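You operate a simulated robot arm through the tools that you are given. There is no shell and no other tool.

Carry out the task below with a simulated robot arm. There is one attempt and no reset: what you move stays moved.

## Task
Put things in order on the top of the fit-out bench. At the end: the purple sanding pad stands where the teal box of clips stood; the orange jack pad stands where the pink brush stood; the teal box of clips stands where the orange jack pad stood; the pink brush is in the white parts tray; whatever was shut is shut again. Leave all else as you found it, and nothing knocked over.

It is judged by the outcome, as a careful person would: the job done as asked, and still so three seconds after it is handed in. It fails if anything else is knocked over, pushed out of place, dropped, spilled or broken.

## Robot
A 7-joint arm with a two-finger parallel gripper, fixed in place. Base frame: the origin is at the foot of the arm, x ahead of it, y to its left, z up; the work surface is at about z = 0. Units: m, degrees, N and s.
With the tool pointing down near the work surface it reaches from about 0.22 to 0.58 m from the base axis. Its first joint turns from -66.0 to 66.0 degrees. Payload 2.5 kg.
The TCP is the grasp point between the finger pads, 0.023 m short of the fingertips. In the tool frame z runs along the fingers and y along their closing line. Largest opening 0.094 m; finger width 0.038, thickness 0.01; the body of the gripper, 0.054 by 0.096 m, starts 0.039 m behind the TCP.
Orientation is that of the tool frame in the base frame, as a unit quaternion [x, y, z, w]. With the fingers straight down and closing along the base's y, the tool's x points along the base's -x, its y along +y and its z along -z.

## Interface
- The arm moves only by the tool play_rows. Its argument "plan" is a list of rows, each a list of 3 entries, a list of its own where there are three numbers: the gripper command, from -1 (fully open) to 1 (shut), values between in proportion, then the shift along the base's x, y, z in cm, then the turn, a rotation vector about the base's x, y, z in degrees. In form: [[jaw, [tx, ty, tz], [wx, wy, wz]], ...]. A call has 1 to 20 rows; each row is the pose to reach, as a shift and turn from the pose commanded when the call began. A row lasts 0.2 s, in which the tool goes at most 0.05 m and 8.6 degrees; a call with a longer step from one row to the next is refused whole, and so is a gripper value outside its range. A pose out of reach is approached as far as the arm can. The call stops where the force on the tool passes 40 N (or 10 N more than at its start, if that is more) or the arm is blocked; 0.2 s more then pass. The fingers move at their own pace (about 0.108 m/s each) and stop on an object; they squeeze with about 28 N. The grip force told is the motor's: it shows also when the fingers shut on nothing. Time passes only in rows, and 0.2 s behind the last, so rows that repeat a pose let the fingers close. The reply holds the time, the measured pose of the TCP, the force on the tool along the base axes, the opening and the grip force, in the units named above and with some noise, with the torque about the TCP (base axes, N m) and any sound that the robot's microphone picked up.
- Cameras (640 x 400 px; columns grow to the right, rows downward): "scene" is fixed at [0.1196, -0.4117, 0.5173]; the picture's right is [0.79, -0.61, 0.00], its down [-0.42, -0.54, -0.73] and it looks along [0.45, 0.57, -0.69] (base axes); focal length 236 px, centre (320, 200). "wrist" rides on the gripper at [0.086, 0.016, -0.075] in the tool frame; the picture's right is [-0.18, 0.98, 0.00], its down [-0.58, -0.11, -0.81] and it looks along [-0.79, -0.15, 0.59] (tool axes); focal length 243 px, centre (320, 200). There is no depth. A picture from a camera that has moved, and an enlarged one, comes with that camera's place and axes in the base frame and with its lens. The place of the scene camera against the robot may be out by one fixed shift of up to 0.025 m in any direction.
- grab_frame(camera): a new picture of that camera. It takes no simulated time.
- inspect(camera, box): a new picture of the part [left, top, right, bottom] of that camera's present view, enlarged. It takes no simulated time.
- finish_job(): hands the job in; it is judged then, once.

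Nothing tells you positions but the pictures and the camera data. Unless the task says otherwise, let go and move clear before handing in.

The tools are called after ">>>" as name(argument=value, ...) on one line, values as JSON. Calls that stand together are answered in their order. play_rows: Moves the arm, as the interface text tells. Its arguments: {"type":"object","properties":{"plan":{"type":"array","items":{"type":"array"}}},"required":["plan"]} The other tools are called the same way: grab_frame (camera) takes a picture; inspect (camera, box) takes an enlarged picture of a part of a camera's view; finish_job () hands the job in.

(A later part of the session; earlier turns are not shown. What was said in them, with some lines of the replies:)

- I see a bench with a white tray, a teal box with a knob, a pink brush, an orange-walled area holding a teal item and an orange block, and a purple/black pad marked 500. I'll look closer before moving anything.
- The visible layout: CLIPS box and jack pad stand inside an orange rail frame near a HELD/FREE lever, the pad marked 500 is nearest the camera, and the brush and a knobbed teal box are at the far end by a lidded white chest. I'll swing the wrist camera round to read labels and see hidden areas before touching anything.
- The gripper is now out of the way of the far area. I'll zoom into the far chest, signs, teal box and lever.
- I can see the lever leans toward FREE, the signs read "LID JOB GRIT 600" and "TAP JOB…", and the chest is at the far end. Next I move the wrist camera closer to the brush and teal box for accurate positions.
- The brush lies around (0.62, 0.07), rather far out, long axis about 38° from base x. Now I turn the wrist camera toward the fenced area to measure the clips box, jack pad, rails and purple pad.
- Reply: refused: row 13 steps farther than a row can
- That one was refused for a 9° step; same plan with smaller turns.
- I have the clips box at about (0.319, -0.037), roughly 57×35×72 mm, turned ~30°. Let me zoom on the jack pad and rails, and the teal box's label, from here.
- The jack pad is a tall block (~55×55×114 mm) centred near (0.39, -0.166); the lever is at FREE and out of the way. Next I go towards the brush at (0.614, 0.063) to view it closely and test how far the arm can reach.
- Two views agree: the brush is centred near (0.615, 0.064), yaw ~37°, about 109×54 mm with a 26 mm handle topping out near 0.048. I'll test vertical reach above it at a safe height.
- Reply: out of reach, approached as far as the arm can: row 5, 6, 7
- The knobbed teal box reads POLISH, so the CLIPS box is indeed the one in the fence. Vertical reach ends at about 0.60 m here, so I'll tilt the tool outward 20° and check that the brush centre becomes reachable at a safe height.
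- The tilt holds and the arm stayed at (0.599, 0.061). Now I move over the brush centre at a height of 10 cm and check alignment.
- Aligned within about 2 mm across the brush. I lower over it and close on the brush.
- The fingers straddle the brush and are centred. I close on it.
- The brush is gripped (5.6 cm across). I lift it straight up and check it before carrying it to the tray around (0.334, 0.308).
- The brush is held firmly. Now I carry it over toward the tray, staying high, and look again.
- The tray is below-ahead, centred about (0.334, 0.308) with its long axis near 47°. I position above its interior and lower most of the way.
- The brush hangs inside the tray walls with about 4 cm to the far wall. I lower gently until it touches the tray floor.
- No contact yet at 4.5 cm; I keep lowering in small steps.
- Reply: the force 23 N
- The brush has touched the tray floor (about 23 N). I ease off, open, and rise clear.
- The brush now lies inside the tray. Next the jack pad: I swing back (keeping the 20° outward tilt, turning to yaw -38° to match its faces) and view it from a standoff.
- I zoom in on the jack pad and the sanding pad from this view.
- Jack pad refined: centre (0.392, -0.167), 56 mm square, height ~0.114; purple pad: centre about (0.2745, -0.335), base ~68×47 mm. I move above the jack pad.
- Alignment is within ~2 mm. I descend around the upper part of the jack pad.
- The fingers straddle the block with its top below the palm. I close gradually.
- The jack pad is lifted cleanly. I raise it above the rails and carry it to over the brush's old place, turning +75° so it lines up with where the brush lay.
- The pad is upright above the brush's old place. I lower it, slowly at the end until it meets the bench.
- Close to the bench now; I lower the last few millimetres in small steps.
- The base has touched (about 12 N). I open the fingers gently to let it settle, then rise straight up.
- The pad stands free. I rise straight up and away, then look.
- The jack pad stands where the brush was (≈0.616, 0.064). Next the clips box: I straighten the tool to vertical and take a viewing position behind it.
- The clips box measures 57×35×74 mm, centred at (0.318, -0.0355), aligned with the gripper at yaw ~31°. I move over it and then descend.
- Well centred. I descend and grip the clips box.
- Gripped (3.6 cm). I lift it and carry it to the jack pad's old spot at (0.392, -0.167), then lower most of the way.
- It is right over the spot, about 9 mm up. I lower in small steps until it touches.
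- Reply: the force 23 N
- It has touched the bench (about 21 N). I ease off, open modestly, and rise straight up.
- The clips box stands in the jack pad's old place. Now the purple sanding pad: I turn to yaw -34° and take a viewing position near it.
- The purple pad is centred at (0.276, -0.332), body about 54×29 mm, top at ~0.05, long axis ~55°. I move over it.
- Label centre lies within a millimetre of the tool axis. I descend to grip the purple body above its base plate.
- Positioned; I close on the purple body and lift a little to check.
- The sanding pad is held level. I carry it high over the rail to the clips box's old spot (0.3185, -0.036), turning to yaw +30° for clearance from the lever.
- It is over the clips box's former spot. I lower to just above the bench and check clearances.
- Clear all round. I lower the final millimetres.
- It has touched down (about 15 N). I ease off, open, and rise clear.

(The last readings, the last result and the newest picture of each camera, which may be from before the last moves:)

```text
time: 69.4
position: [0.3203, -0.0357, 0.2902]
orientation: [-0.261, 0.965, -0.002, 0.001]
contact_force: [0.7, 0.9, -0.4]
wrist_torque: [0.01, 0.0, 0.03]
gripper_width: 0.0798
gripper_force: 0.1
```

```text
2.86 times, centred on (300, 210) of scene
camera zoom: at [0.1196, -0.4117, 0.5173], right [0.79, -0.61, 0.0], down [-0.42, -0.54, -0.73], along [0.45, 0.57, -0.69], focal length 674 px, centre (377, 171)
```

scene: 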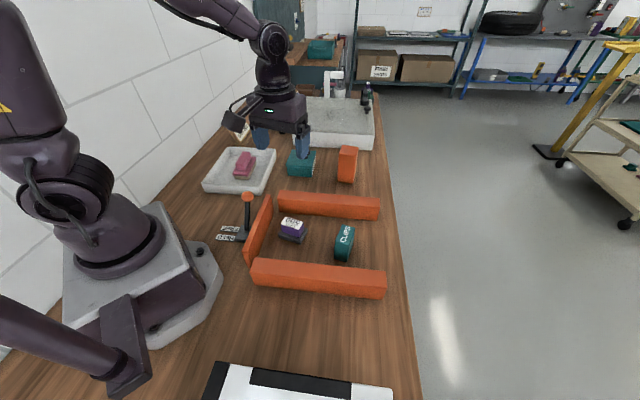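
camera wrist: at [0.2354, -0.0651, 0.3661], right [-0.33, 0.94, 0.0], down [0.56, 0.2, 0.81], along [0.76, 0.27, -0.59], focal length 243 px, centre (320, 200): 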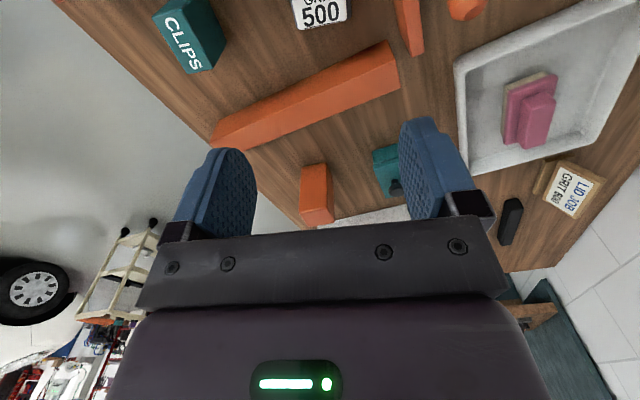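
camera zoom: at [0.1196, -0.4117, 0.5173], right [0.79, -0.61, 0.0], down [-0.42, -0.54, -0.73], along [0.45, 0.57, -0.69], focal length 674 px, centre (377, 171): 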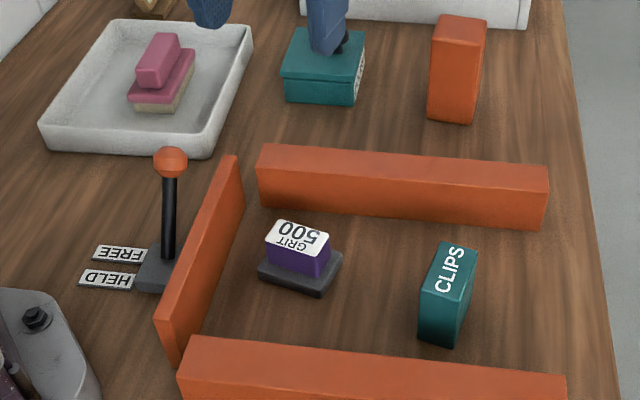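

All four items are in place and upright: brush in tray, jack pad at the brush's spot, clips at the jack pad's spot, sanding pad at the clips' spot. I back the arm off a little and do one last check of everything else.

>>> play_rows(plan=[[-0.7, [-1, -3, 1], [0, 0, -6]], [-0.7, [-2, -6, 2], [0, 0, -12]], [-0.7, [-3, -9, 3], [0, 0, -18]], [-0.7, [-3, -12, 4], [0, 0, -24]], [-0.7, [-3, -12, 5], [0, 0, -30]], [-0.7, [-3, -12, 5], [0, 0, -30]]])

>>> grab_frame(camera="scene")

>>> grab_frame(camera="wrist")

>>> inspect(camera="scene", box=[200, 80, 400, 205])

```text
time: 70.8
position: [0.2877, -0.1546, 0.3421]
orientation: [-0.001, 1.0, -0.001, 0.0]
contact_force: [0.1, 0.3, 0.3]
wrist_torque: [-0.01, -0.01, -0.03]
gripper_width: 0.0801
gripper_force: 0.0
```

```text
taken
```

scene: 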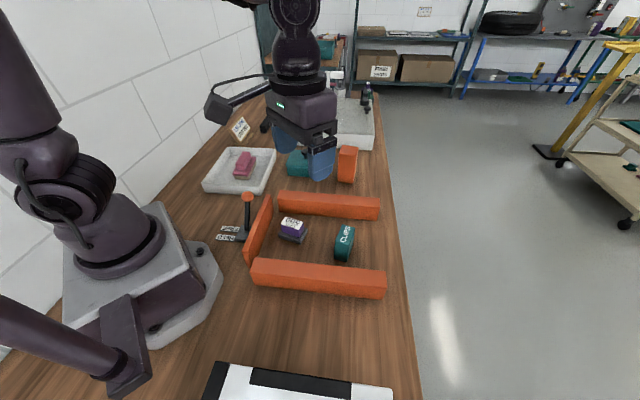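

```text
taken
camera wrist: at [0.2013, -0.1395, 0.4164], right [0.18, 0.98, 0.0], down [0.58, -0.11, 0.81], along [0.79, -0.15, -0.59], focal length 243 px, centre (320, 200)
```

wrist: 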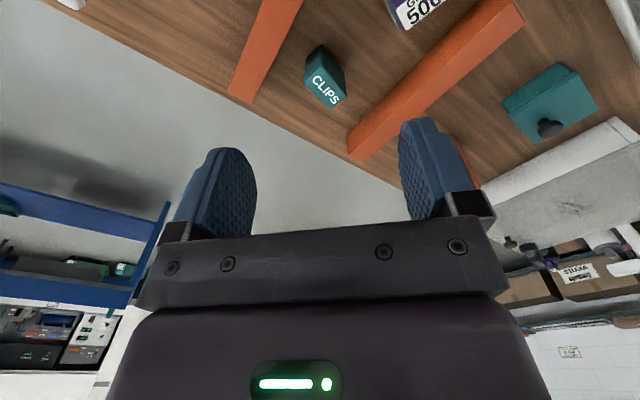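

```text
3.20 times, centred on (300, 142) of scene
camera zoom: at [0.1196, -0.4117, 0.5173], right [0.79, -0.61, 0.0], down [-0.42, -0.54, -0.73], along [0.45, 0.57, -0.69], focal length 755 px, centre (384, 384)
```

zoom: 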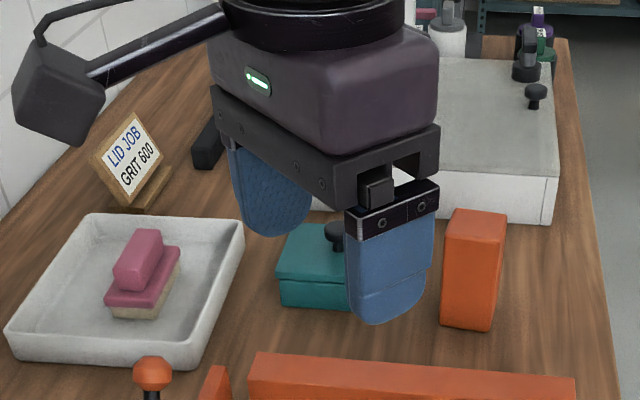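

The tray, sign, POLISH box, rails, lever and chest are all where they were, and nothing was opened. The four moved items stand or lie in their asked-for places and the arm is clear, so I hand the job in.

>>> finish_job()

```text
The job is handed in.
```

The job is done and handed in. All four items are where you asked, and the last pictures show them upright and free of the gripper.

- **Purple sanding pad:** stands where the teal box of clips stood. It is turned so its long side lies roughly across the line the clips box had.
- **Orange jack pad:** stands where the pink brush stood, lined up with how the brush lay.
- **Teal box of clips:** stands where the orange jack pad stood. I took this to be the box marked CLIPS; the other teal box is marked POLISH and I left it alone.
- **Pink brush:** lies flat in the white parts tray.

I opened nothing, so nothing needed shutting again. In the last pictures the rails, the HELD/FREE lever, the tray, the LID JOB sign, the POLISH box and the chest look as they did at the start. The gripper is open and held clear above the bench.
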